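You operate a simulated robot arm through the tools that you are given. There is no shell and no other tool.

The job below is to be done with a simulated two-armed robot. You get a single attempt, and the scene is never put back.

TASK
Send the flat capsule through the hopper to the REWORK crate.
Fine: it lies on the sorting bench; set the chute lever before you open the gate, shut the gate after.
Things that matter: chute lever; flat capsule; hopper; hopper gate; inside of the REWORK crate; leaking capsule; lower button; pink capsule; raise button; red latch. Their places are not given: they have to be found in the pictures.

It is judged by the outcome, as a careful person would: the job done as asked, and still so three seconds after it is handed in. It fails if anything else is knocked over, pushed out of place, dropped, spilled or broken.

THE ROBOT
Two 7-joint arms with fingered hands on one trunk that stands fixed in place. Base frame: the origin is at the foot of the trunk, x ahead of it, y to its left, z up. Units: cm, degrees, N and s.
The left shoulder is at [7, 17.2, 122.7], the right one opposite. Each reaches about 115.6 cm from its shoulder. Payload 5 kg a hand.
The tool frame of a hand sits at the grasp point between the pads (the TCP): z along the fingers, y along the line on which they close. The tips reach 4.3 cm beyond it. The gripper opens to 14.4 cm; its body begins 5 cm behind the TCP. The gripper is a hand of 5 fingers: y runs from the thumb to the fingers, the wrist lies at [-2.1, -12.4, -22.1] in the tool frame.
Orientation is that of the tool frame in the base frame, as [roll, pitch, yaw] about the fixed x, y, z axes, in that order (R = Rz(yaw) Ry(pitch) Rx(roll)). With the fingers straight down and the wrist toward the robot, the tool's x, y and z point along [0, 1, 0], [1, 0, 0] and [0, 0, -1] of the base frame.

THE INTERFACE
- The arms move only by the tool drive_tool. It takes "left_moves", "right_moves" or both (then of equal length, played together; a hand with none holds still); each is a list that holds one entry, the list of rows, each a list of 6 numbers: the shift along the tool's x, y, z in units of 200 mm (1.0 is 200 mm), then the turn, a rotation vector about the tool's x, y, z in units of 60 degrees (1.0 is 60 degrees). In form: [[[x, y, z, ax, ay, az], ...]]. A call has 1 to 20 rows; each row is the pose to reach, as a shift and turn from the pose commanded when the call began, along the tool's axes at that moment. A call with a number of a shift or a turn outside -1 to 1 is refused whole. Each row takes 0.2 s and may step no farther than 5 cm and 8.6 degrees from the row before; otherwise, the whole call is refused. A pose out of reach is approached as far as the arm can. The call stops where the force on the tool passes 50 N (or 10 N more than at its start, if that is more) or the arm is blocked; 0.2 s more then pass. In this call time passes only in rows, and 0.2 s behind the last. It gives the time, the measured TCP pose, the force on the tool (base axes), the opening and the grip force at its end, in the units of the frame above (readings bear some noise), with the torque about the TCP (base axes, N m) and any sound that the robot's microphone picked up.
- Cameras (640 x 400 px; columns grow to the right, rows downward): "scene" is now at [12.01, 4.92, 145.76]; the picture's right is [0.57, -0.82, 0.00], its down [-0.50, -0.35, -0.79] and it looks along [0.65, 0.45, -0.61] (base axes); focal length 266 px, centre (320, 200). "left" rides on the left gripper at [-8.6, -10.9, -16.8] in its tool frame; the picture's right is [-0.80, -0.28, 0.53], its down [0.54, -0.73, 0.42] and it looks along [0.27, 0.63, 0.73] (tool axes); focal length 275 px, centre (320, 200). "right" rides on the right gripper at [8.6, -10.9, -16.8] in its tool frame; the picture's right is [-0.80, 0.28, -0.53], its down [-0.54, -0.73, 0.42] and it looks along [-0.27, 0.63, 0.73] (tool axes); focal length 275 px, centre (320, 200).
- capture(camera): a new picture of that camera. It takes no simulated time.
- slide_trunk(by): slides the trunk up (or, below 0, down) by that many cm; the arms and the scene camera ride with it, the base frame stays. It gives what a move gives, with no picture.
- move_fingers(index, middle, ring, little, thumb_bend, thumb_turn, hand): sets how far each is bent, from 0 (flat) to 1 (curled in); at 0.3 the hand is open as for a grip, at 0.7 the pads meet at the TCP. One left out holds its place. A second passes; each finger stops where it meets its share of the squeeze, and holds until it gets a number again. It is the only way to open and close the hand. It gives what a move gives, with no picture; readings hold the bend of each and the force on index, middle, ring, little, thumb and palm. thumb_turn goes from beside the hand (0) to across from the fingers (1), as for a grip.
- pan_tilt(pan, tilt): turns the head with the scene camera to pan (to the left, within 86 degrees either way) and tilt (down, from -29 to 69), counted from straight ahead of the robot. It gives what a move gives.
- measure_at(camera, pixels): for up to 12 pixels [column, row] of the newest picture of that camera ("zoom" is the newest enlarged one), the place [x, y, z] in the base frame of the surface seen there, good to about 0.3 cm. It takes no simulated time.
- inspect(camera, box): a new picture of the part [left, top, right, bottom] of that camera's present view, enlarged. It takes no simulated time.
- close_job(): hands the job in; it is judged then, once.

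Open the grippers and draw the arms clear of the work before you hand the job in, unless the task says otherwise.

The tools are called by a JSON object that holds its "name" and its "arguments". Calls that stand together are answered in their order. drive_tool: Moves the arms, as the interface text tells. Its arguments: {"type":"object","properties":{"left_moves":{"type":"array","items":{"type":"array","items":{"type":"array","items":{"type":"number"}}}},"right_moves":{"type":"array","items":{"type":"array","items":{"type":"array","items":{"type":"number"}}}}},"required":[]} The other tools are called the same way: slide_trunk (by) moves the trunk up or down; move_fingers (index, middle, ring, little, thumb_bend, thumb_turn, hand) moves the fingers one by one; pan_tilt (pan, tilt) turns the head that bears the scene camera; capture (camera) takes a picture; measure_at (camera, pixels) gives the place of the surface under pixels of a picture; inspect (camera, box) takes an enlarged picture of a part of a camera's view; close_job () hands the job in.

At the start:

```text
time: 0.0
left_tool_pos: [46.75, 53.96, 126.68]
left_ee_rot: [180.0, 0.0, 90.0]
left_contact_force: [-0.9, 0.0, -0.3]
left_torque: [0.0, 0.0, 0.01]
left_width: 14.37
left_gripper_force: 0.1
left_shape: jaw
left_bend: [0.3, 0.3, 0.3, 0.3, 0.3, 0.98]
left_finger forces: [0.1, 0.1, 0.0, 0.1, 0.1, 0.1]
right_tool_pos: [81.8, 7.49, 121.16]
right_ee_rot: [179.9, 0.0, 90.0]
right_contact_force: [-0.3, 1.1, 0.4]
right_torque: [0.03, -0.01, 0.01]
right_width: 14.36
right_gripper_force: 0.0
right_shape: jaw
right_bend: [0.3, 0.3, 0.3, 0.3, 0.3, 0.98]
right_finger forces: [0.1, 0.2, 0.0, 0.1, 0.0, 0.0]
trunk travel left (down, up): [-32.5, 61.5]
head pan, tilt (commanded): [35.1, 37.7]
```

scene: 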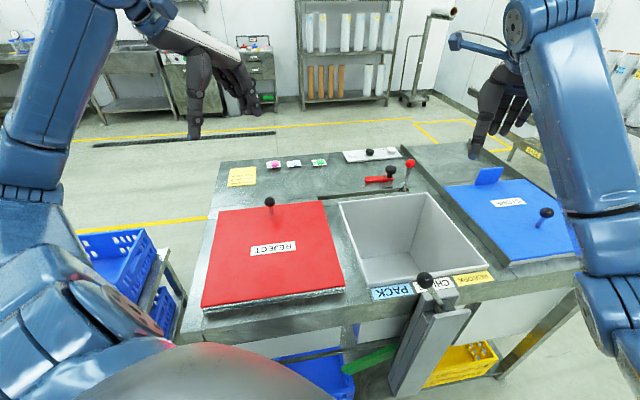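
right: 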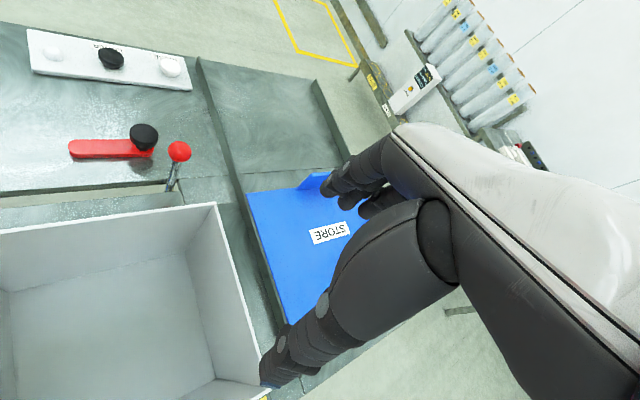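
left: 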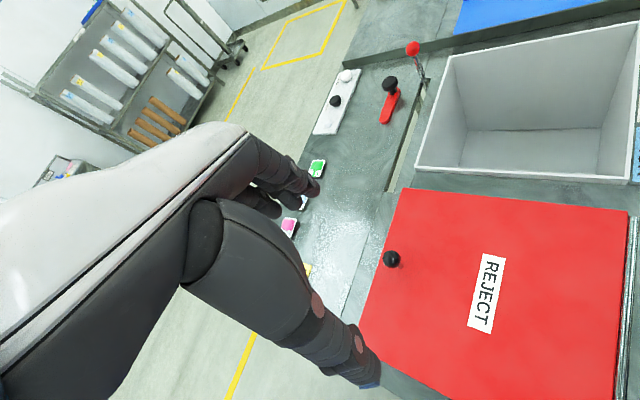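

I start by looking closer at the scene: the bench with coloured items around (290,163), the hopper at (400,240), the red latch at (385,178), and the chute lever at (425,280).

{"name": "inspect", "arguments": {"camera": "scene", "box": [220, 130, 440, 220]}}

{"name": "inspect", "arguments": {"camera": "scene", "box": [320, 240, 540, 400]}}

{"name": "inspect", "arguments": {"camera": "left", "box": [260, 20, 460, 280]}}

{"name": "inspect", "arguments": {"camera": "right", "box": [0, 0, 240, 200]}}

```text
2.91 times, centred on (330, 175) of scene
```

zoom: 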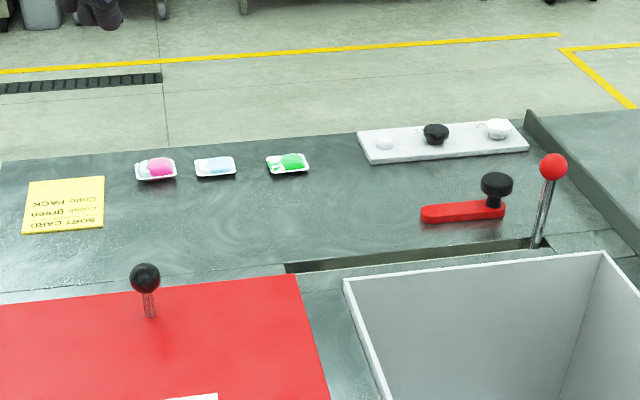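

```text
2.50 times, centred on (430, 320) of scene
```

zoom: 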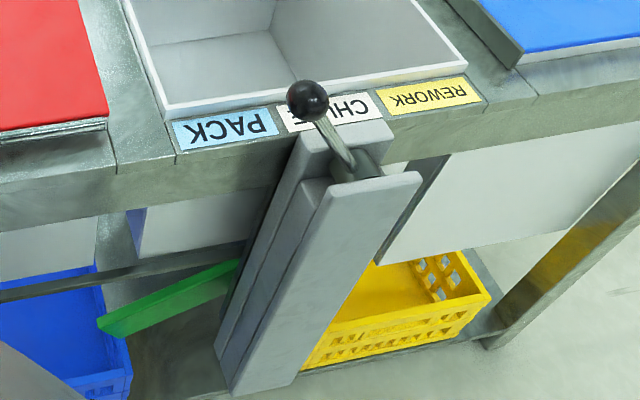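

```text
1.54 times, centred on (360, 150) of left
```

zoom: 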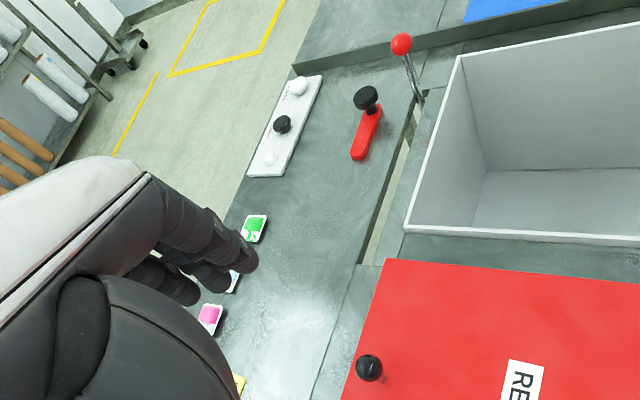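

```text
2.00 times, centred on (120, 100) of right
```

zoom: 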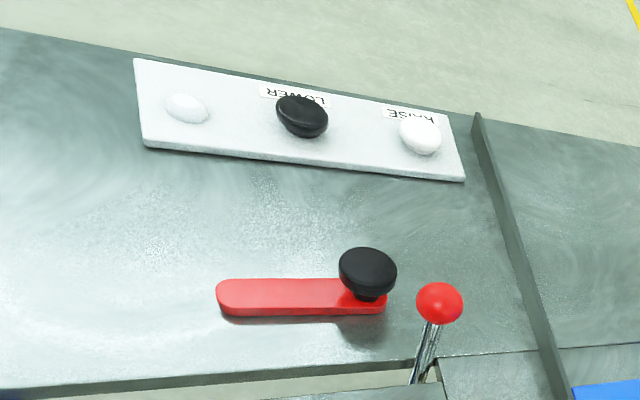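

The three blister trays are at about (275,164), (293,163), (319,162) and a sort card at (242,176). I zoom tightly to tell which capsule is flat and read the card.

{"name": "inspect", "arguments": {"camera": "scene", "box": [260, 150, 335, 180]}}

{"name": "inspect", "arguments": {"camera": "scene", "box": [222, 162, 262, 190]}}

{"name": "inspect", "arguments": {"camera": "scene", "box": [340, 140, 430, 200]}}

{"name": "inspect", "arguments": {"camera": "scene", "box": [360, 260, 500, 330]}}

```text
8.53 times, centred on (298, 165) of scene
```

zoom: 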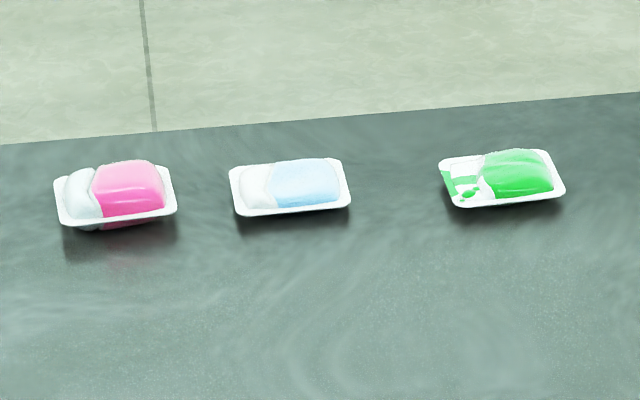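

```text
14.29 times, centred on (242, 176) of scene
```

zoom: 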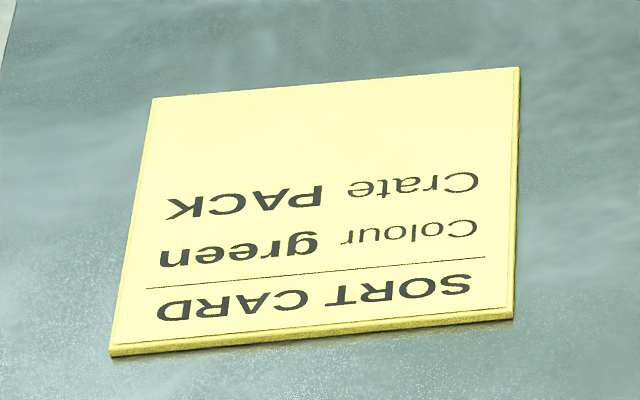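

```text
6.67 times, centred on (385, 170) of scene
```

zoom: 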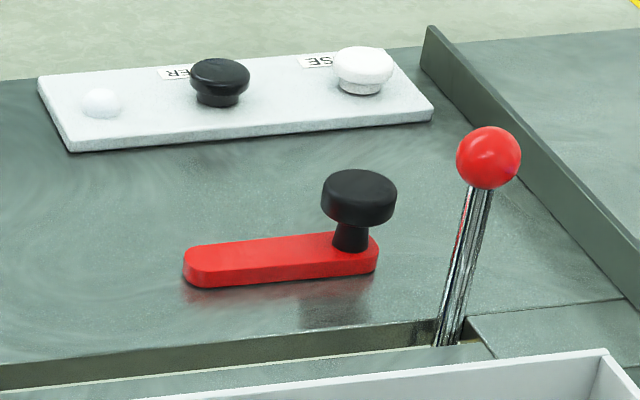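

```text
4.57 times, centred on (430, 295) of scene
```

zoom: 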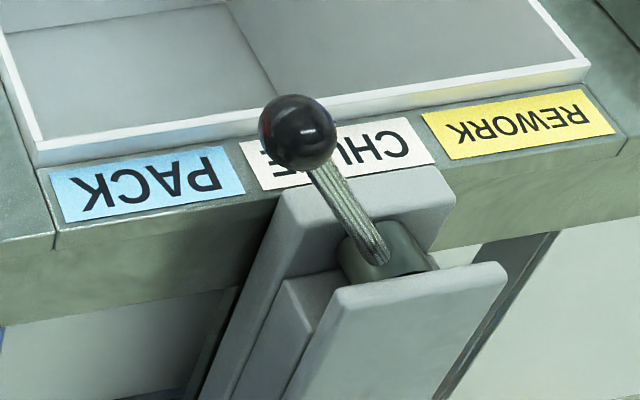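

I measure places of key items: bench, trays, latch, red ball lever, buttons, chute lever, hopper corners, labels.

{"name": "capture", "arguments": {"camera": "scene"}}

{"name": "measure_at", "arguments": {"camera": "scene", "pixels": [[275, 164], [293, 163], [319, 161], [370, 153], [392, 151], [390, 171], [370, 180], [410, 163], [405, 189], [424, 279], [436, 290], [270, 202]]}}

{"name": "measure_at", "arguments": {"camera": "scene", "pixels": [[339, 202], [425, 191], [495, 266], [372, 288], [400, 270], [392, 293], [472, 278], [345, 155], [320, 195], [300, 180], [220, 165], [450, 350]]}}

```text
taken
```

scene: 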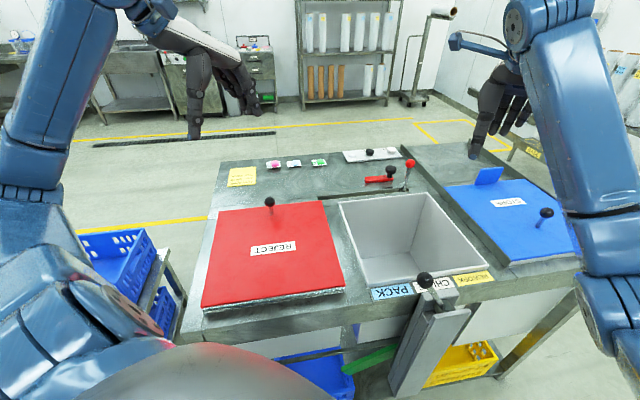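

```text
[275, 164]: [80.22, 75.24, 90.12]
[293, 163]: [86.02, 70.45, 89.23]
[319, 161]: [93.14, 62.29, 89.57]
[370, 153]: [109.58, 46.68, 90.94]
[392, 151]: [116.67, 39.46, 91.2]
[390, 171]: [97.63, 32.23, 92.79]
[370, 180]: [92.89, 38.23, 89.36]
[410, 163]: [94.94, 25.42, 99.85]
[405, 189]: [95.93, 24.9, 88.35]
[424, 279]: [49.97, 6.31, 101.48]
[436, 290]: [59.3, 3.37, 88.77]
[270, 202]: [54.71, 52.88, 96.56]
```

```text
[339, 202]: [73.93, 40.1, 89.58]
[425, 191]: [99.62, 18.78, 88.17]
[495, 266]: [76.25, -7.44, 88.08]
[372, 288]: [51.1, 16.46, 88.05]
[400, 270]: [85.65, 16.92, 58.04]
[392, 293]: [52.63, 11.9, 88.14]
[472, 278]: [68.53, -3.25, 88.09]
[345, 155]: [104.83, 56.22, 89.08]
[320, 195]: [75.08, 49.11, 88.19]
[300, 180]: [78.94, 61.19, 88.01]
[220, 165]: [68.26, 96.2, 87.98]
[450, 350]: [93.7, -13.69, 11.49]
```

I measure the chute lever stick, and inspect the region under the bench to see the chute and crates.

{"name": "inspect", "arguments": {"camera": "scene", "box": [395, 260, 475, 310]}}

{"name": "measure_at", "arguments": {"camera": "zoom", "pixels": [[235, 150], [270, 220], [320, 290], [350, 325], [215, 120], [260, 120], [235, 190], [380, 300], [300, 340], [480, 260], [560, 390], [340, 400]]}}

{"name": "pan_tilt", "arguments": {"pan": 40, "tilt": 60}}

{"name": "capture", "arguments": {"camera": "scene"}}

```text
8.00 times, centred on (435, 285) of scene
```

zoom: 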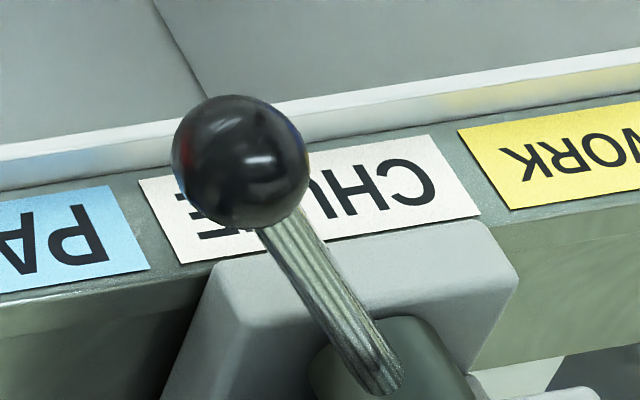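

```text
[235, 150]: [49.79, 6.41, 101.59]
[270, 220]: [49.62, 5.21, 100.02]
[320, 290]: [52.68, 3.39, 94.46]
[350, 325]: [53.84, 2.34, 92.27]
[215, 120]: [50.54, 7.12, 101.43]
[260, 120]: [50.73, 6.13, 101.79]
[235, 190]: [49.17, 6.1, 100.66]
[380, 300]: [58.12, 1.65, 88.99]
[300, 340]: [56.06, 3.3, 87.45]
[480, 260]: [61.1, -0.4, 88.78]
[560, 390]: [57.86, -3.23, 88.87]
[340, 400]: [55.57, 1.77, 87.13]
```

```text
time: 0.9
left_tool_pos: [46.76, 53.94, 126.7]
left_ee_rot: [-180.0, 0.0, 90.0]
left_contact_force: [0.4, -0.7, 0.2]
left_torque: [0.01, -0.01, 0.01]
left_width: 14.37
left_gripper_force: 0.1
left_shape: jaw
left_bend: [0.3, 0.3, 0.3, 0.3, 0.3, 0.98]
left_finger forces: [0.0, 0.1, 0.1, 0.1, 0.0, 0.0]
right_tool_pos: [81.87, 7.48, 121.13]
right_ee_rot: [-179.9, 0.0, 90.0]
right_contact_force: [-0.6, 0.5, 0.3]
right_torque: [0.0, 0.0, -0.02]
right_width: 14.37
right_gripper_force: 0.1
right_shape: jaw
right_bend: [0.3, 0.3, 0.3, 0.3, 0.3, 0.98]
right_finger forces: [0.1, 0.0, 0.1, 0.0, 0.0, 0.0]
trunk travel left (down, up): [-32.5, 61.5]
head pan, tilt (commanded): [40.0, 60.0]
```

```text
taken
```

scene: 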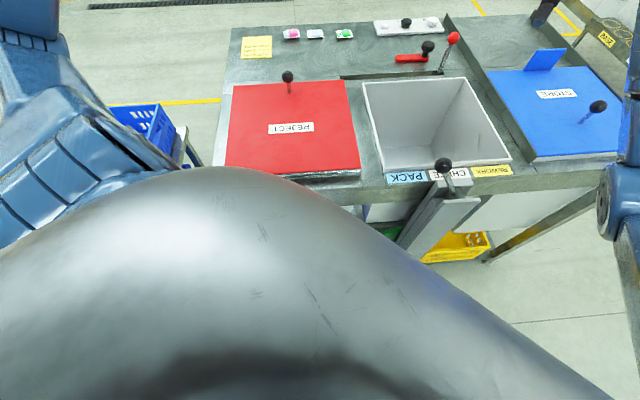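

The chest blocks the lower view at tilt 60, so I go back to a shallower tilt and turn the left hand to line up with the bench (bench yaw about 46°), which also gives its camera a new viewpoint of the trays and controls.

{"name": "pan_tilt", "arguments": {"pan": 42, "tilt": 40}}

{"name": "drive_tool", "arguments": {"left_moves": [[[0, 0, 0, 0, 0, -0.13], [0, 0, 0, 0, 0, -0.26], [0, 0, 0, 0, 0, -0.39], [0, 0, 0, 0, 0, -0.52], [0, 0, 0, 0, 0, -0.65], [0, 0, 0, 0, 0, -0.74]]], "right_moves": [[[0, 0, 0, 0, 0, -0.13], [0, 0, 0, 0, 0, -0.26], [0, 0, 0, 0, 0, -0.39], [0, 0, 0, 0, 0, -0.52], [0, 0, 0, 0, 0, -0.65], [0, 0, 0, 0, 0, -0.74]]]}}

{"name": "capture", "arguments": {"camera": "left"}}

{"name": "capture", "arguments": {"camera": "right"}}

{"name": "capture", "arguments": {"camera": "scene"}}

```text
time: 1.7
left_tool_pos: [46.81, 54.06, 126.56]
left_ee_rot: [-179.9, 0.0, 90.1]
left_contact_force: [-0.6, 0.8, -0.8]
left_torque: [0.01, 0.0, -0.03]
left_width: 14.37
left_gripper_force: 0.2
left_shape: jaw
left_bend: [0.3, 0.3, 0.3, 0.3, 0.3, 0.98]
left_finger forces: [0.1, 0.1, 0.0, 0.0, 0.1, 0.0]
right_tool_pos: [81.89, 7.49, 121.14]
right_ee_rot: [-179.8, 0.0, 90.0]
right_contact_force: [-0.3, -0.3, -0.1]
right_torque: [-0.02, -0.04, -0.01]
right_width: 14.35
right_gripper_force: 0.0
right_shape: jaw
right_bend: [0.3, 0.3, 0.3, 0.3, 0.3, 0.98]
right_finger forces: [0.0, 0.0, 0.0, 0.0, 0.1, 0.0]
trunk travel left (down, up): [-32.5, 61.5]
head pan, tilt (commanded): [42.0, 40.0]
```

```text
time: 3.1
left_tool_pos: [46.8, 53.91, 126.64]
left_ee_rot: [180.0, 0.0, 134.5]
left_contact_force: [0.1, 0.1, -0.4]
left_torque: [-0.02, 0.0, 0.03]
left_width: 14.36
left_gripper_force: 0.1
left_shape: jaw
left_bend: [0.3, 0.3, 0.3, 0.3, 0.3, 0.98]
left_finger forces: [0.0, 0.1, 0.0, 0.1, 0.0, 0.1]
right_tool_pos: [81.8, 7.27, 121.26]
right_ee_rot: [180.0, 0.1, 134.5]
right_contact_force: [-0.5, -0.1, -1.1]
right_torque: [0.02, 0.03, -0.02]
right_width: 14.35
right_gripper_force: 0.0
right_shape: jaw
right_bend: [0.3, 0.3, 0.3, 0.3, 0.3, 0.98]
right_finger forces: [0.1, 0.1, 0.1, 0.0, 0.0, 0.0]
trunk travel left (down, up): [-32.5, 61.5]
head pan, tilt (commanded): [42.0, 40.0]
```

```text
taken
```

left: 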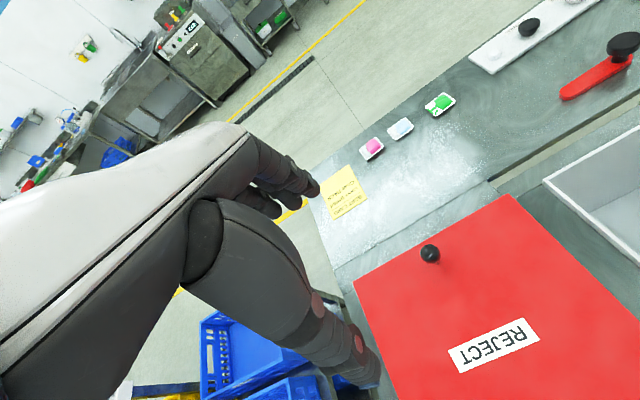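

```text
taken
```

right: 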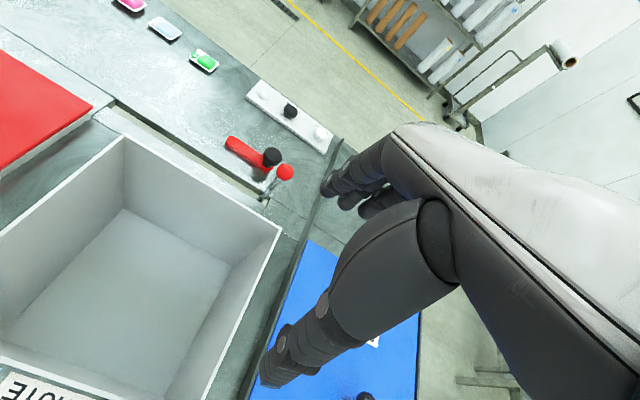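

```text
taken
```

scene: 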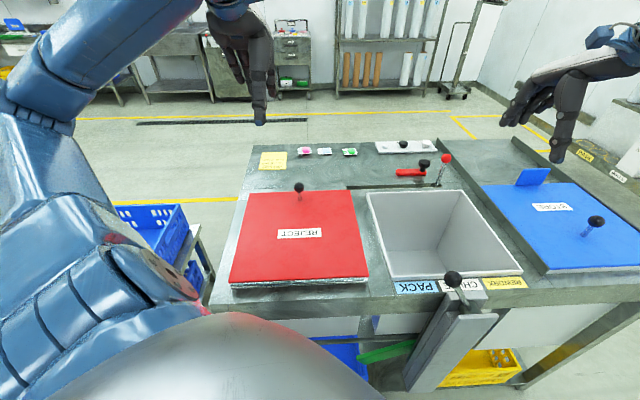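

From the right camera the red lever (283,172), latch (250,152), and buttons (265-320,100-130) are visible; I zoom on them and on the trays (165,28).

{"name": "inspect", "arguments": {"camera": "right", "box": [190, 70, 350, 220]}}

{"name": "inspect", "arguments": {"camera": "right", "box": [110, 0, 240, 80]}}

{"name": "inspect", "arguments": {"camera": "left", "box": [340, 80, 470, 170]}}

{"name": "inspect", "arguments": {"camera": "right", "box": [0, 100, 300, 400]}}

```text
2.67 times, centred on (270, 145) of right
```

zoom: 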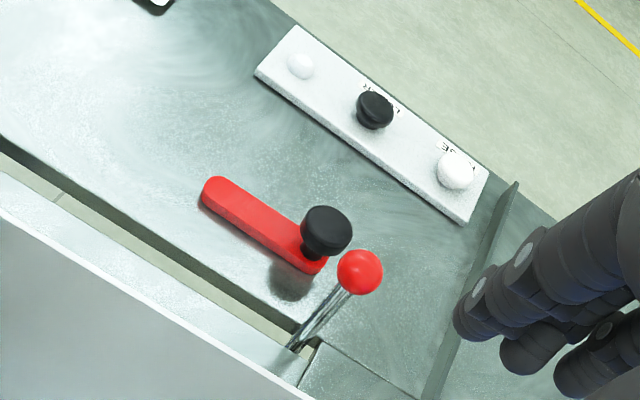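

```text
4.92 times, centred on (175, 40) of right
```

zoom: 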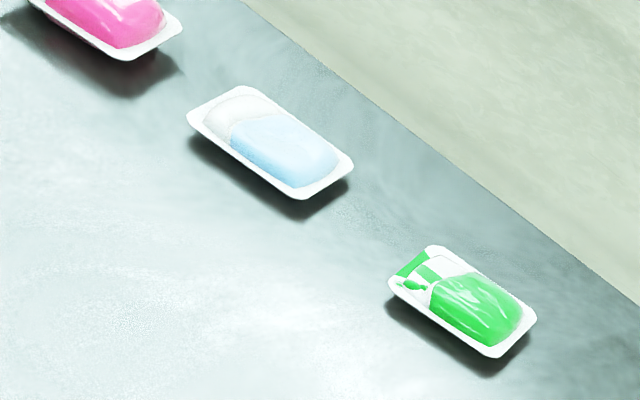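

```text
4.44 times, centred on (405, 125) of left
```

zoom: 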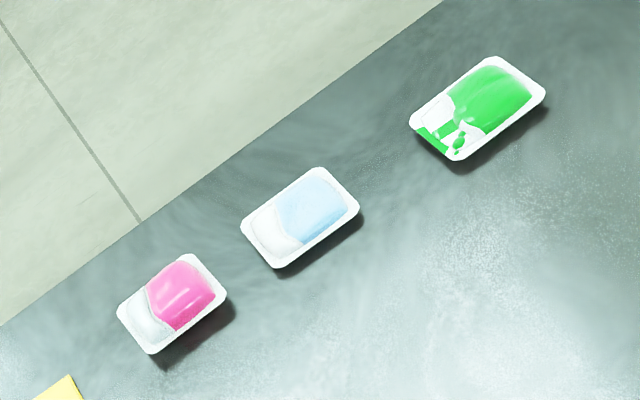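

```text
1.33 times, centred on (150, 250) of right
```

zoom: 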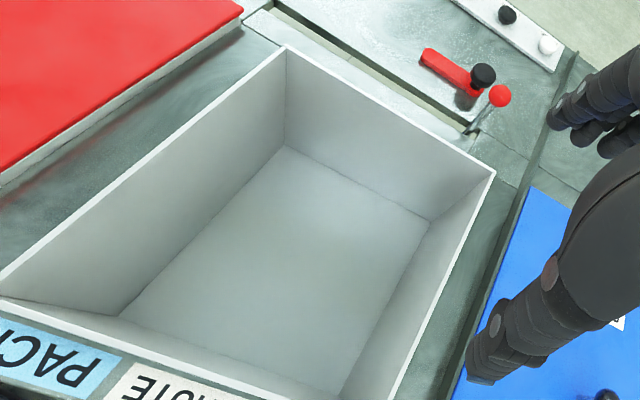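

The right view shows the red lever in a slot behind the hopper, the latch bar lying parallel to the slot, and the flat (light blue) capsule in the middle tray. I measure the lever, slot and latch precisely in the zoomed view.

{"name": "inspect", "arguments": {"camera": "right", "box": [230, 130, 330, 210]}}

{"name": "measure_at", "arguments": {"camera": "zoom", "pixels": [[350, 265], [320, 315], [290, 350], [265, 380], [290, 190], [270, 230], [60, 60], [180, 150], [210, 330], [240, 300], [330, 400], [300, 280]]}}

```text
5.00 times, centred on (280, 170) of right
```

zoom: 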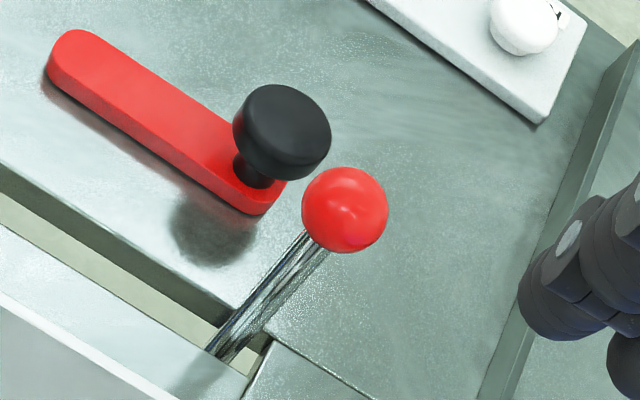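

```text
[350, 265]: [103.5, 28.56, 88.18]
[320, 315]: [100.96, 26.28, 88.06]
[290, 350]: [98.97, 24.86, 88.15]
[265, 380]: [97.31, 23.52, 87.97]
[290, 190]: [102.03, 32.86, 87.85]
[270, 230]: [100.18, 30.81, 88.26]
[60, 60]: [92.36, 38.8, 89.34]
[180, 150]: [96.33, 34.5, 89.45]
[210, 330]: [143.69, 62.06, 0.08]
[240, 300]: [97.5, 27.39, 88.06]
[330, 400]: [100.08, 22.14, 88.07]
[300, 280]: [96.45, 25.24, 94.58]
```

{"name": "measure_at", "arguments": {"camera": "zoom", "pixels": [[345, 205], [315, 205], [375, 205], [300, 250], [280, 285], [250, 315], [225, 345], [255, 310], [280, 120], [255, 180], [240, 195], [215, 350]]}}

{"name": "inspect", "arguments": {"camera": "right", "box": [90, 80, 270, 220]}}

```text
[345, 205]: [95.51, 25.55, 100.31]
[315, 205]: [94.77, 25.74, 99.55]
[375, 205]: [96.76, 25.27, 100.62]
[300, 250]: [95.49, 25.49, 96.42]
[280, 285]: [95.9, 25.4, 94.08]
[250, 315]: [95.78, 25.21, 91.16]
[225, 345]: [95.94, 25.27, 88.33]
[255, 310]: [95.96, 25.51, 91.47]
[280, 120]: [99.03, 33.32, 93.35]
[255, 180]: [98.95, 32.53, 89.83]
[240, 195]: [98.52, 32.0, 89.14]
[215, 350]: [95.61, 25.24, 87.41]
```

```text
2.86 times, centred on (180, 150) of right
```

zoom: 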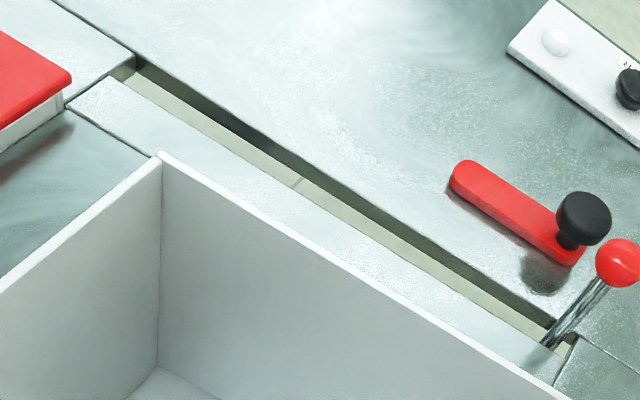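

The gate handle is a vertical rod at (95.9, 25.3) with the red ball at z≈99.5, at the right end of a slot running left; the latch bar lies clear of it. First I set the chute lever with the right hand: I bring it over the chute ball near (51, 6.4, 100), in two legs.

{"name": "drive_tool", "arguments": {"right_moves": [[[0.111, -0.125, -0.025, 0, 0, 0.111], [0.222, -0.249, -0.05, 0, 0, 0.222], [0.333, -0.374, -0.075, 0, 0, 0.333], [0.443, -0.499, -0.1, 0, 0, 0.445], [0.554, -0.623, -0.125, 0, 0, 0.556], [0.665, -0.748, -0.15, 0, 0, 0.667]]]}}

{"name": "capture", "arguments": {"camera": "scene"}}

```text
time: 4.5
left_tool_pos: [46.47, 53.97, 126.78]
left_ee_rot: [179.9, 0.2, 134.5]
left_contact_force: [-1.3, 0.1, -0.5]
left_torque: [0.01, -0.08, -0.01]
left_width: 14.39
left_gripper_force: 0.0
left_shape: jaw
left_bend: [0.3, 0.3, 0.3, 0.3, 0.3, 0.98]
left_finger forces: [0.0, 0.1, 0.0, 0.0, 0.0, 0.0]
right_tool_pos: [61.52, 6.56, 124.2]
right_ee_rot: [179.9, 0.2, 94.4]
right_contact_force: [-0.4, 0.4, 0.0]
right_torque: [-0.03, -0.06, -0.01]
right_width: 14.39
right_gripper_force: 0.0
right_shape: jaw
right_bend: [0.3, 0.3, 0.3, 0.3, 0.3, 0.98]
right_finger forces: [0.0, 0.0, 0.1, 0.1, 0.0, 0.0]
trunk travel left (down, up): [-32.5, 61.5]
head pan, tilt (commanded): [42.0, 40.0]
```

```text
taken
```

scene: 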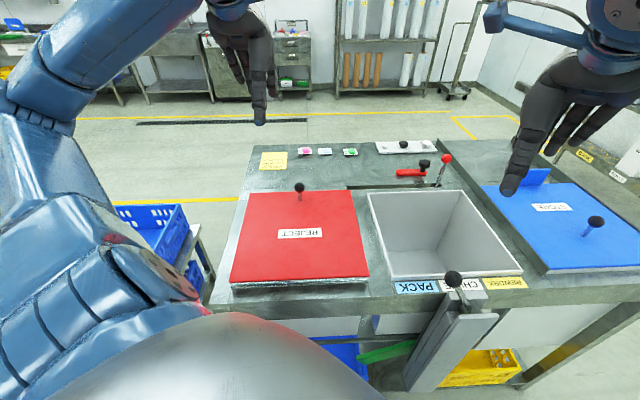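

The right hand is now at (61.5, 6.6, 124). I continue to just above the chute ball with the hand turned to yaw 65.

{"name": "drive_tool", "arguments": {"right_moves": [[[0.007, -0.131, 0.05, 0, 0, 0.121], [0.015, -0.262, 0.1, 0, 0, 0.242], [0.022, -0.393, 0.15, 0, 0, 0.363], [0.03, -0.524, 0.2, 0, 0, 0.483]]]}}

{"name": "capture", "arguments": {"camera": "scene"}}

{"name": "capture", "arguments": {"camera": "right"}}

```text
time: 5.5
left_tool_pos: [46.5, 54.03, 126.74]
left_ee_rot: [179.9, 0.1, 134.4]
left_contact_force: [-1.3, 0.8, -0.6]
left_torque: [-0.01, -0.05, 0.02]
left_width: 14.35
left_gripper_force: 0.0
left_shape: jaw
left_bend: [0.3, 0.3, 0.3, 0.3, 0.3, 0.98]
left_finger forces: [0.0, 0.0, 0.1, 0.0, 0.0, 0.0]
right_tool_pos: [51.29, 6.43, 120.25]
right_ee_rot: [180.0, 0.0, 65.3]
right_contact_force: [0.1, 0.2, 0.3]
right_torque: [-0.03, -0.04, 0.02]
right_width: 14.37
right_gripper_force: 0.0
right_shape: jaw
right_bend: [0.3, 0.3, 0.3, 0.3, 0.3, 0.98]
right_finger forces: [0.0, 0.1, 0.0, 0.0, 0.0, 0.1]
trunk travel left (down, up): [-32.5, 61.5]
head pan, tilt (commanded): [42.0, 40.0]
```

```text
taken
```

scene: 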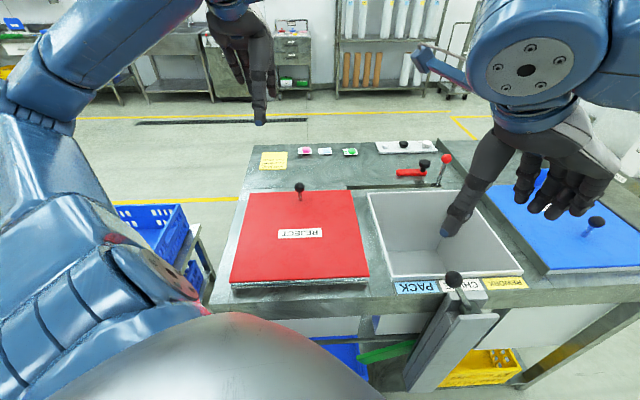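

```text
taken
```

right: 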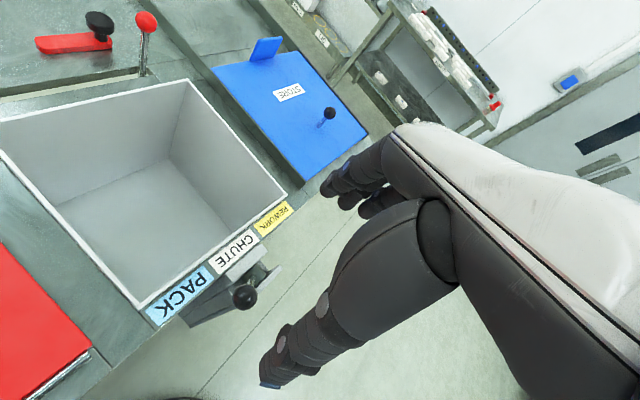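

The ball is at (244,296) in the right view; I measure it and nearby surfaces before lowering.

{"name": "measure_at", "arguments": {"camera": "right", "pixels": [[244, 296], [240, 290], [250, 300], [260, 283], [268, 275], [270, 262], [220, 315], [230, 262], [275, 385], [350, 205]]}}

{"name": "inspect", "arguments": {"camera": "right", "box": [140, 210, 300, 340]}}

```text
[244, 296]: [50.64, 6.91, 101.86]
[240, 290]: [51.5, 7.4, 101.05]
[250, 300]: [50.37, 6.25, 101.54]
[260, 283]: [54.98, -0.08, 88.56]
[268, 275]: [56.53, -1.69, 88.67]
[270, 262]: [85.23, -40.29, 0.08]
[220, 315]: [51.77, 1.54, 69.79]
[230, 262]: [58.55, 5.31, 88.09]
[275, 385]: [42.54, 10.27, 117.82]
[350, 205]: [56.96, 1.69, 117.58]
```

```text
3.08 times, centred on (220, 275) of right
```

zoom: 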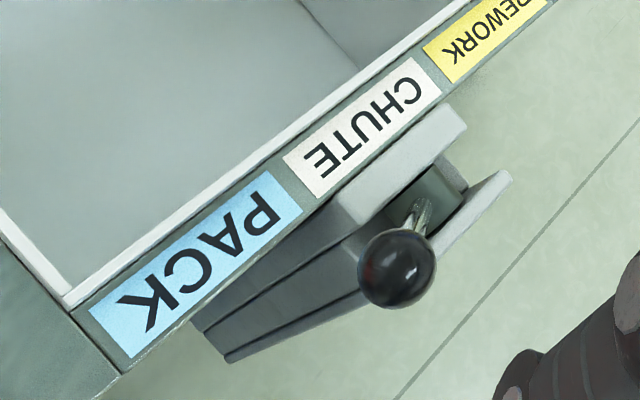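

Ball centre is about (50.9, 6.4, 100.3). I lower the open right hand around it.

{"name": "drive_tool", "arguments": {"right_moves": [[[0, -0.01, 0.16, 0, 0, 0], [0, -0.02, 0.32, 0, 0, 0], [0, -0.02, 0.48, 0, 0, 0], [0, -0.02, 0.64, 0, 0, 0], [0, -0.02, 0.8, 0, 0, 0], [0, -0.02, 0.95, 0, 0, 0]]]}}

{"name": "capture", "arguments": {"camera": "scene"}}

{"name": "capture", "arguments": {"camera": "right"}}

```text
time: 6.9
left_tool_pos: [46.8, 53.87, 126.6]
left_ee_rot: [-180.0, 0.0, 134.4]
left_contact_force: [0.3, 0.6, 0.7]
left_torque: [-0.05, 0.03, 0.01]
left_width: 14.36
left_gripper_force: 0.1
left_shape: jaw
left_bend: [0.3, 0.3, 0.3, 0.3, 0.3, 0.98]
left_finger forces: [0.1, 0.0, 0.0, 0.1, 0.0, 0.0]
right_tool_pos: [51.05, 6.21, 101.1]
right_ee_rot: [179.9, 0.1, 65.4]
right_contact_force: [0.2, -0.8, 0.5]
right_torque: [0.03, 0.05, 0.01]
right_width: 14.39
right_gripper_force: 0.1
right_shape: jaw
right_bend: [0.3, 0.3, 0.3, 0.3, 0.3, 0.98]
right_finger forces: [0.2, 0.1, 0.1, 0.1, 0.0, 0.0]
trunk travel left (down, up): [-32.5, 61.5]
head pan, tilt (commanded): [42.0, 40.0]
```

```text
taken
```

scene: 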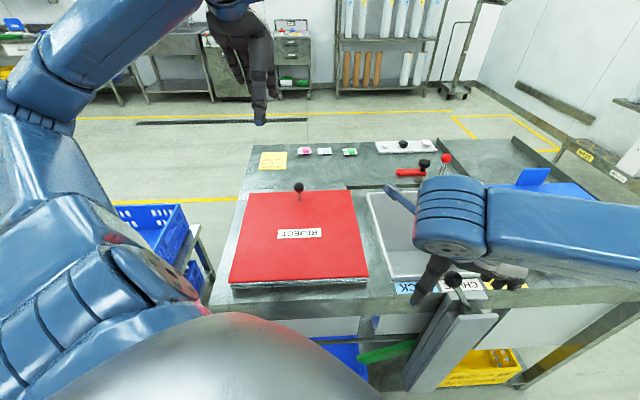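

```text
taken
```

right: 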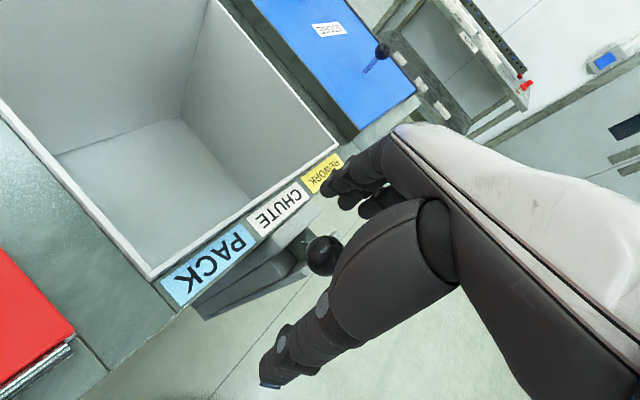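

The ball sits at (323,256), right at the grasp point between thumb and fingers. I close the right hand on it.

{"name": "move_fingers", "arguments": {"hand": "right", "index": 0.65, "middle": 0.65, "ring": 0.65, "little": 0.65, "thumb_bend": 0.65}}

{"name": "capture", "arguments": {"camera": "right"}}

{"name": "inspect", "arguments": {"camera": "scene", "box": [380, 180, 540, 320]}}

```text
time: 7.9
left_tool_pos: [46.87, 53.94, 126.66]
left_ee_rot: [-180.0, 0.0, 134.3]
left_contact_force: [-0.4, 0.3, -0.2]
left_torque: [0.0, -0.04, 0.0]
left_width: 14.36
left_gripper_force: 0.0
left_shape: jaw
left_bend: [0.3, 0.3, 0.3, 0.3, 0.3, 0.98]
left_finger forces: [0.0, 0.1, 0.0, 0.0, 0.0, 0.0]
right_tool_pos: [51.13, 6.42, 101.23]
right_ee_rot: [180.0, 0.0, 65.4]
right_contact_force: [8.1, -3.1, 9.2]
right_torque: [-0.28, -0.64, 0.16]
right_width: 2.64
right_gripper_force: 6.9
right_shape: fingers
right_bend: [0.65, 0.6, 0.65, 0.65, 0.64, 0.97]
right_finger forces: [0.3, 12.3, 0.1, 0.1, 0.6, 0.0]
trunk travel left (down, up): [-32.5, 61.5]
head pan, tilt (commanded): [42.0, 40.0]
```

```text
taken
```

right: 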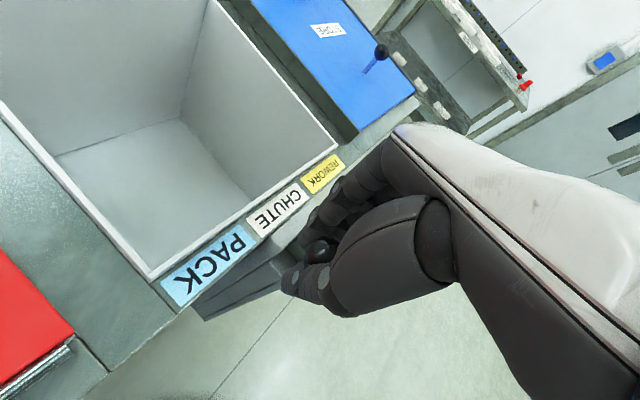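

```text
2.86 times, centred on (460, 250) of scene
```

zoom: 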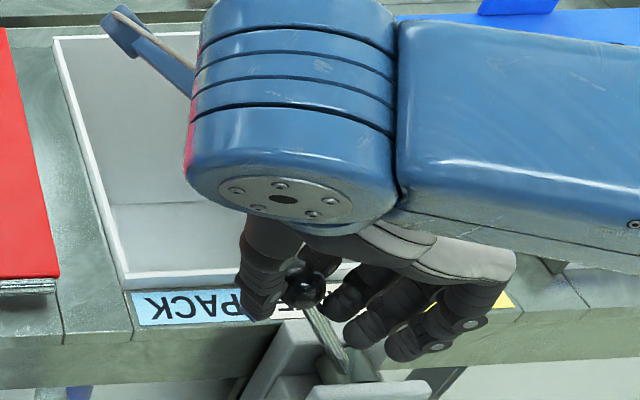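

The ball is held between the thumb and middle finger (12 N). I swing it along its arc toward the REWORK side, first half.

{"name": "drive_tool", "arguments": {"right_moves": [[[-0.017, 0.048, -0.029, 0, 0, 0], [-0.034, 0.097, -0.055, 0, 0, 0], [-0.052, 0.148, -0.076, 0, 0, 0], [-0.07, 0.201, -0.0945, 0, 0, 0], [-0.0885, 0.254, -0.108, 0, 0, 0], [-0.107, 0.308, -0.119, 0, 0, 0], [-0.127, 0.363, -0.125, 0, 0, 0], [-0.146, 0.418, -0.127, 0, 0, 0]]]}}

{"name": "capture", "arguments": {"camera": "right"}}

{"name": "capture", "arguments": {"camera": "scene"}}

```text
time: 9.7
left_tool_pos: [46.75, 53.98, 126.77]
left_ee_rot: [179.9, 0.1, 134.4]
left_contact_force: [-0.4, -0.9, 0.1]
left_torque: [-0.02, 0.0, 0.02]
left_width: 14.37
left_gripper_force: 0.1
left_shape: jaw
left_bend: [0.3, 0.3, 0.3, 0.3, 0.3, 0.98]
left_finger forces: [0.0, 0.0, 0.1, 0.0, 0.0, 0.0]
right_tool_pos: [57.4, 0.23, 103.76]
right_ee_rot: [-180.0, 0.0, 65.4]
right_contact_force: [-2.8, 1.4, 1.0]
right_torque: [0.06, 0.07, -0.01]
right_width: 2.85
right_gripper_force: 1.1
right_shape: fingers
right_bend: [0.65, 0.65, 0.65, 0.65, 0.63, 0.97]
right_finger forces: [0.1, 0.0, 0.1, 0.1, 2.3, 0.0]
trunk travel left (down, up): [-32.5, 61.5]
head pan, tilt (commanded): [42.0, 40.0]
```

```text
taken
```

right: 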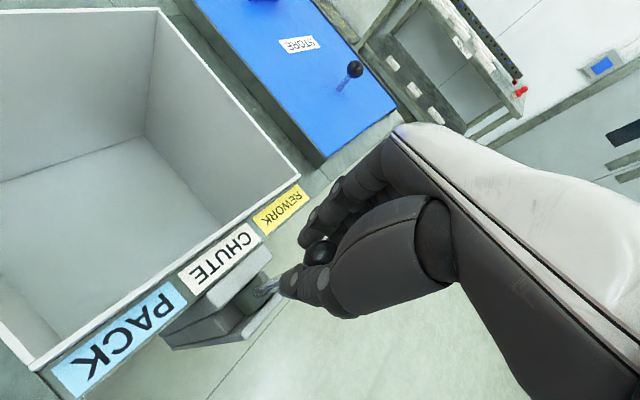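

```text
taken
```

scene: 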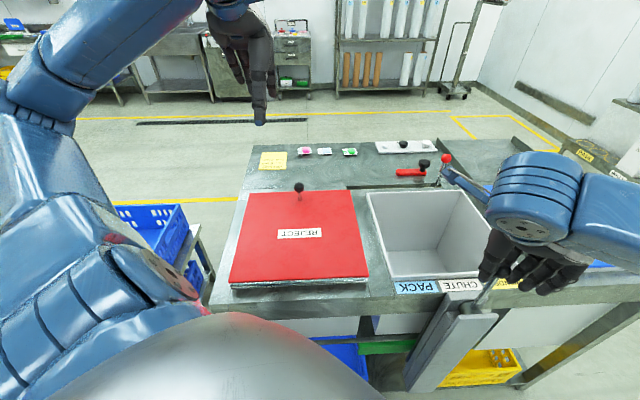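

The lever follows (ball still in the hand at (320,252)) and the green chute under the bench has begun to swing. I continue the second half of the arc.

{"name": "drive_tool", "arguments": {"right_moves": [[[-0.019, 0.055, 0.002, 0, 0, 0], [-0.038, 0.1095, 0.008, 0, 0, 0], [-0.057, 0.164, 0.019, 0, 0, 0], [-0.0757, 0.217, 0.0325, 0, 0, 0], [-0.0938, 0.269, 0.05, 0, 0, 0], [-0.1117, 0.3205, 0.072, 0, 0, 0], [-0.129, 0.37, 0.095, 0, 0, 0], [-0.1456, 0.4177, 0.127, 0, 0, 0]]]}}

{"name": "capture", "arguments": {"camera": "right"}}

{"name": "capture", "arguments": {"camera": "scene"}}

```text
time: 11.5
left_tool_pos: [46.26, 54.16, 126.78]
left_ee_rot: [179.8, 0.1, 134.4]
left_contact_force: [-0.4, -0.3, 0.5]
left_torque: [-0.04, -0.05, 0.02]
left_width: 14.37
left_gripper_force: 0.1
left_shape: jaw
left_bend: [0.3, 0.3, 0.3, 0.3, 0.3, 0.98]
left_finger forces: [0.0, 0.1, 0.0, 0.0, 0.0, 0.1]
right_tool_pos: [63.39, -5.7, 101.71]
right_ee_rot: [179.7, -0.2, 65.6]
right_contact_force: [-8.3, 8.7, 27.2]
right_torque: [0.79, 0.88, -0.04]
right_width: 3.46
right_gripper_force: 11.4
right_shape: fingers
right_bend: [0.65, 0.65, 0.65, 0.65, 0.62, 0.96]
right_finger forces: [0.1, 0.0, 0.1, 0.0, 24.2, 0.0]
trunk travel left (down, up): [-32.5, 61.5]
head pan, tilt (commanded): [42.0, 40.0]
```

```text
taken
```

right: 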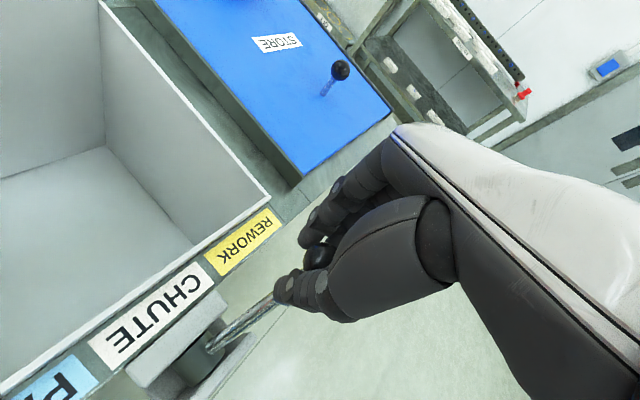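

```text
taken
```

scene: 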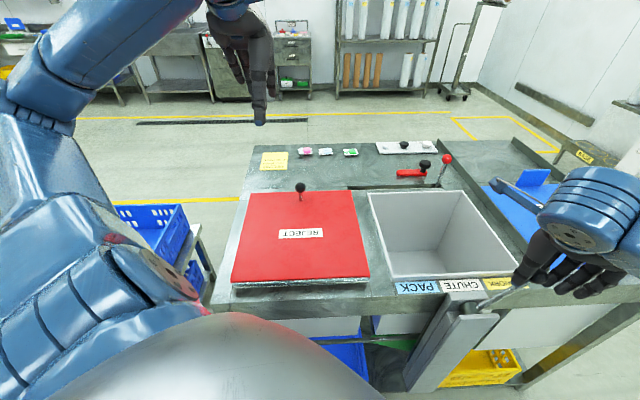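

The lever has come to its stop on the REWORK side (thumb 24 N). I open the hand to let go of it.

{"name": "move_fingers", "arguments": {"hand": "right", "index": 0.3, "middle": 0.3, "ring": 0.3, "little": 0.3, "thumb_bend": 0.3}}

{"name": "capture", "arguments": {"camera": "right"}}

{"name": "inspect", "arguments": {"camera": "scene", "box": [380, 180, 600, 400]}}

```text
time: 12.5
left_tool_pos: [46.75, 53.95, 126.63]
left_ee_rot: [-180.0, 0.0, 134.3]
left_contact_force: [0.4, -0.2, 0.1]
left_torque: [0.0, -0.02, 0.0]
left_width: 14.38
left_gripper_force: 0.1
left_shape: jaw
left_bend: [0.3, 0.3, 0.3, 0.3, 0.3, 0.98]
left_finger forces: [0.0, 0.0, 0.0, 0.0, 0.0, 0.0]
right_tool_pos: [63.56, -5.86, 101.16]
right_ee_rot: [-180.0, 0.0, 65.4]
right_contact_force: [0.5, 0.0, 0.8]
right_torque: [0.0, -0.01, -0.01]
right_width: 14.92
right_gripper_force: 0.0
right_shape: fingers
right_bend: [0.3, 0.3, 0.3, 0.3, 0.3, 0.97]
right_finger forces: [0.0, 0.0, 0.0, 0.0, 0.0, 0.0]
trunk travel left (down, up): [-32.5, 61.5]
head pan, tilt (commanded): [42.0, 40.0]
```

```text
taken
```

right: 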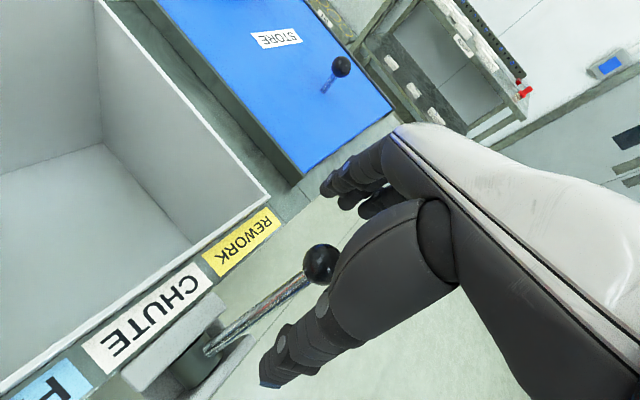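

```text
1.82 times, centred on (490, 290) of scene
```

zoom: 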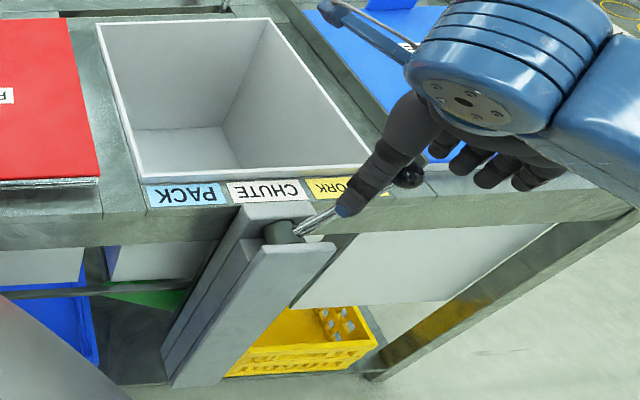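

The lever stays over REWORK with the ball at (323,262). I raise the right hand straight up and away.

{"name": "drive_tool", "arguments": {"right_moves": [[[0, 0, -0.12, 0, 0, 0], [0, 0, -0.27, 0, 0, 0], [0, 0, -0.45, 0, 0, 0], [0, 0, -0.65, 0, 0, 0], [0, 0, -0.85, 0, 0, 0], [0, 0, -1.0, 0, 0, 0]]]}}

{"name": "capture", "arguments": {"camera": "right"}}

{"name": "capture", "arguments": {"camera": "scene"}}

```text
time: 13.9
left_tool_pos: [46.76, 54.04, 126.69]
left_ee_rot: [-179.9, -0.1, 134.3]
left_contact_force: [-0.1, 0.1, -0.3]
left_torque: [-0.04, -0.01, -0.01]
left_width: 14.37
left_gripper_force: 0.0
left_shape: jaw
left_bend: [0.3, 0.3, 0.3, 0.3, 0.3, 0.98]
left_finger forces: [0.0, 0.0, 0.0, 0.0, 0.0, 0.0]
right_tool_pos: [63.63, -5.84, 121.35]
right_ee_rot: [180.0, 0.1, 65.3]
right_contact_force: [-0.2, 0.3, -0.8]
right_torque: [0.0, -0.03, 0.01]
right_width: 14.9
right_gripper_force: 0.1
right_shape: fingers
right_bend: [0.3, 0.3, 0.3, 0.3, 0.3, 0.97]
right_finger forces: [0.0, 0.0, 0.0, 0.0, 0.0, 0.0]
trunk travel left (down, up): [-32.5, 61.5]
head pan, tilt (commanded): [42.0, 40.0]
```

```text
taken
```

right: 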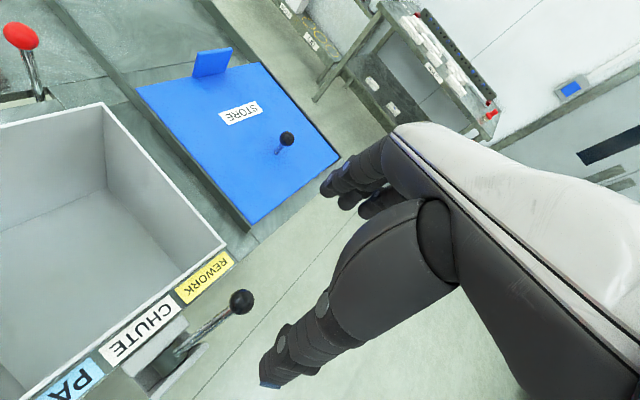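

```text
taken
```

scene: 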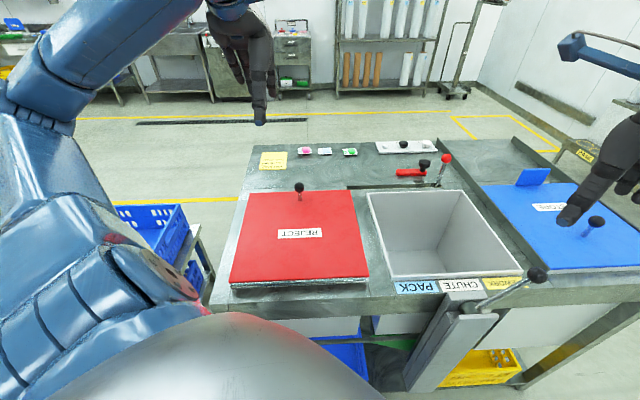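

{"name": "measure_at", "arguments": {"camera": "scene", "pixels": [[537, 275], [520, 287], [500, 300], [480, 308]]}}

{"name": "measure_at", "arguments": {"camera": "right", "pixels": [[241, 302], [210, 325], [185, 347], [178, 352]]}}

{"name": "inspect", "arguments": {"camera": "scene", "box": [300, 260, 560, 400]}}

```text
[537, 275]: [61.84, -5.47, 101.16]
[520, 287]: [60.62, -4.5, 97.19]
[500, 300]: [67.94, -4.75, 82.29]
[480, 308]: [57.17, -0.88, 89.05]
```

```text
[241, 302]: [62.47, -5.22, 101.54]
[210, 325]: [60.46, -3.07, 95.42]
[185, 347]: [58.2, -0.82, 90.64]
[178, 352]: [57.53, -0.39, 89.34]
```

```text
2.46 times, centred on (430, 330) of scene
```

zoom: 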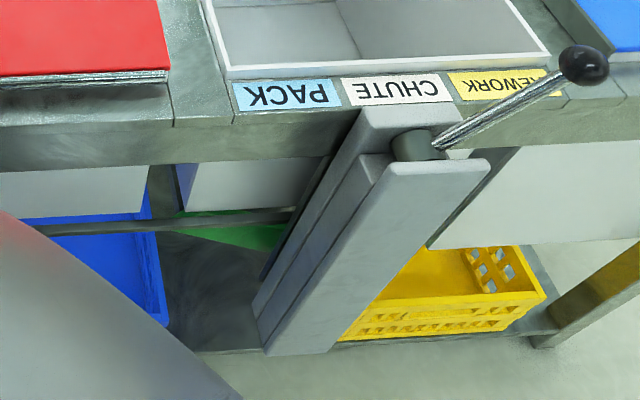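

The chute lever is at its REWORK stop (ball about (62.8,-5.5,100)). I park the right hand back and to the right, and measure the flat capsule's tray in the left view.

{"name": "drive_tool", "arguments": {"right_moves": [[[-0.18, -0.006, -0.04, 0, 0, 0], [-0.36, -0.012, -0.08, 0, 0, 0], [-0.54, -0.018, -0.12, 0, 0, 0], [-0.72, -0.024, -0.16, 0, 0, 0], [-0.894, -0.03, -0.2, 0, 0, 0]]]}}

{"name": "inspect", "arguments": {"camera": "left", "box": [370, 100, 430, 150]}}

{"name": "measure_at", "arguments": {"camera": "zoom", "pixels": [[320, 200], [290, 210], [350, 190], [200, 230], [230, 310], [370, 95], [440, 170], [260, 270], [310, 130], [400, 130]]}}

```text
time: 15.1
left_tool_pos: [46.55, 53.88, 126.73]
left_ee_rot: [179.9, 0.0, 134.4]
left_contact_force: [-0.5, -1.4, 0.8]
left_torque: [0.02, -0.04, 0.01]
left_width: 14.37
left_gripper_force: 0.2
left_shape: jaw
left_bend: [0.3, 0.3, 0.3, 0.3, 0.3, 0.98]
left_finger forces: [0.0, 0.1, 0.0, 0.0, 0.0, 0.0]
right_tool_pos: [55.59, -21.95, 125.26]
right_ee_rot: [-180.0, 0.1, 65.5]
right_contact_force: [0.0, -0.3, -0.7]
right_torque: [0.07, -0.01, 0.01]
right_width: 14.94
right_gripper_force: 0.0
right_shape: fingers
right_bend: [0.3, 0.3, 0.3, 0.3, 0.3, 0.98]
right_finger forces: [0.1, 0.0, 0.0, 0.1, 0.0, 0.0]
trunk travel left (down, up): [-32.5, 61.5]
head pan, tilt (commanded): [42.0, 40.0]
```

```text
8.00 times, centred on (400, 125) of left
```

zoom: 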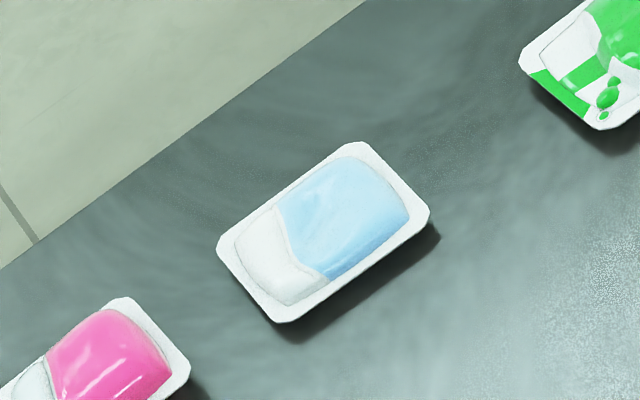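

```text
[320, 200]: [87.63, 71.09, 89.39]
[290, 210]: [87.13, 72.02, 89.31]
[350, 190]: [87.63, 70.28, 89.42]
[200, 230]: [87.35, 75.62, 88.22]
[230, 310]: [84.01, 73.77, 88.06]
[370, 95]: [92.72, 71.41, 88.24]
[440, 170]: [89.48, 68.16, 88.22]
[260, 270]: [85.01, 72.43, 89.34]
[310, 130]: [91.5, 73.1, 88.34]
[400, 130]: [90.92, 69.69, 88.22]
```

The flat capsule's top is at z≈89.4, about 1.2 cm above the bench. I measure its tray corners.

{"name": "measure_at", "arguments": {"camera": "zoom", "pixels": [[222, 247], [283, 317], [422, 215], [352, 148], [255, 285], [290, 185], [385, 178], [350, 270], [250, 220], [185, 370], [160, 350], [535, 70]]}}

```text
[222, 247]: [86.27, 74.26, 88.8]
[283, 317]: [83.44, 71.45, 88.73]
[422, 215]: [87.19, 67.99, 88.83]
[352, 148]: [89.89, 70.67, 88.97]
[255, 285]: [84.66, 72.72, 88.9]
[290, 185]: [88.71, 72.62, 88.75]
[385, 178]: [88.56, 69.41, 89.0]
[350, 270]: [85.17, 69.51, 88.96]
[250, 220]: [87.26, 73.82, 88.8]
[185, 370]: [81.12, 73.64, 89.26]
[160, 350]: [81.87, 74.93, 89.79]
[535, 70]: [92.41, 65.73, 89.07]
```

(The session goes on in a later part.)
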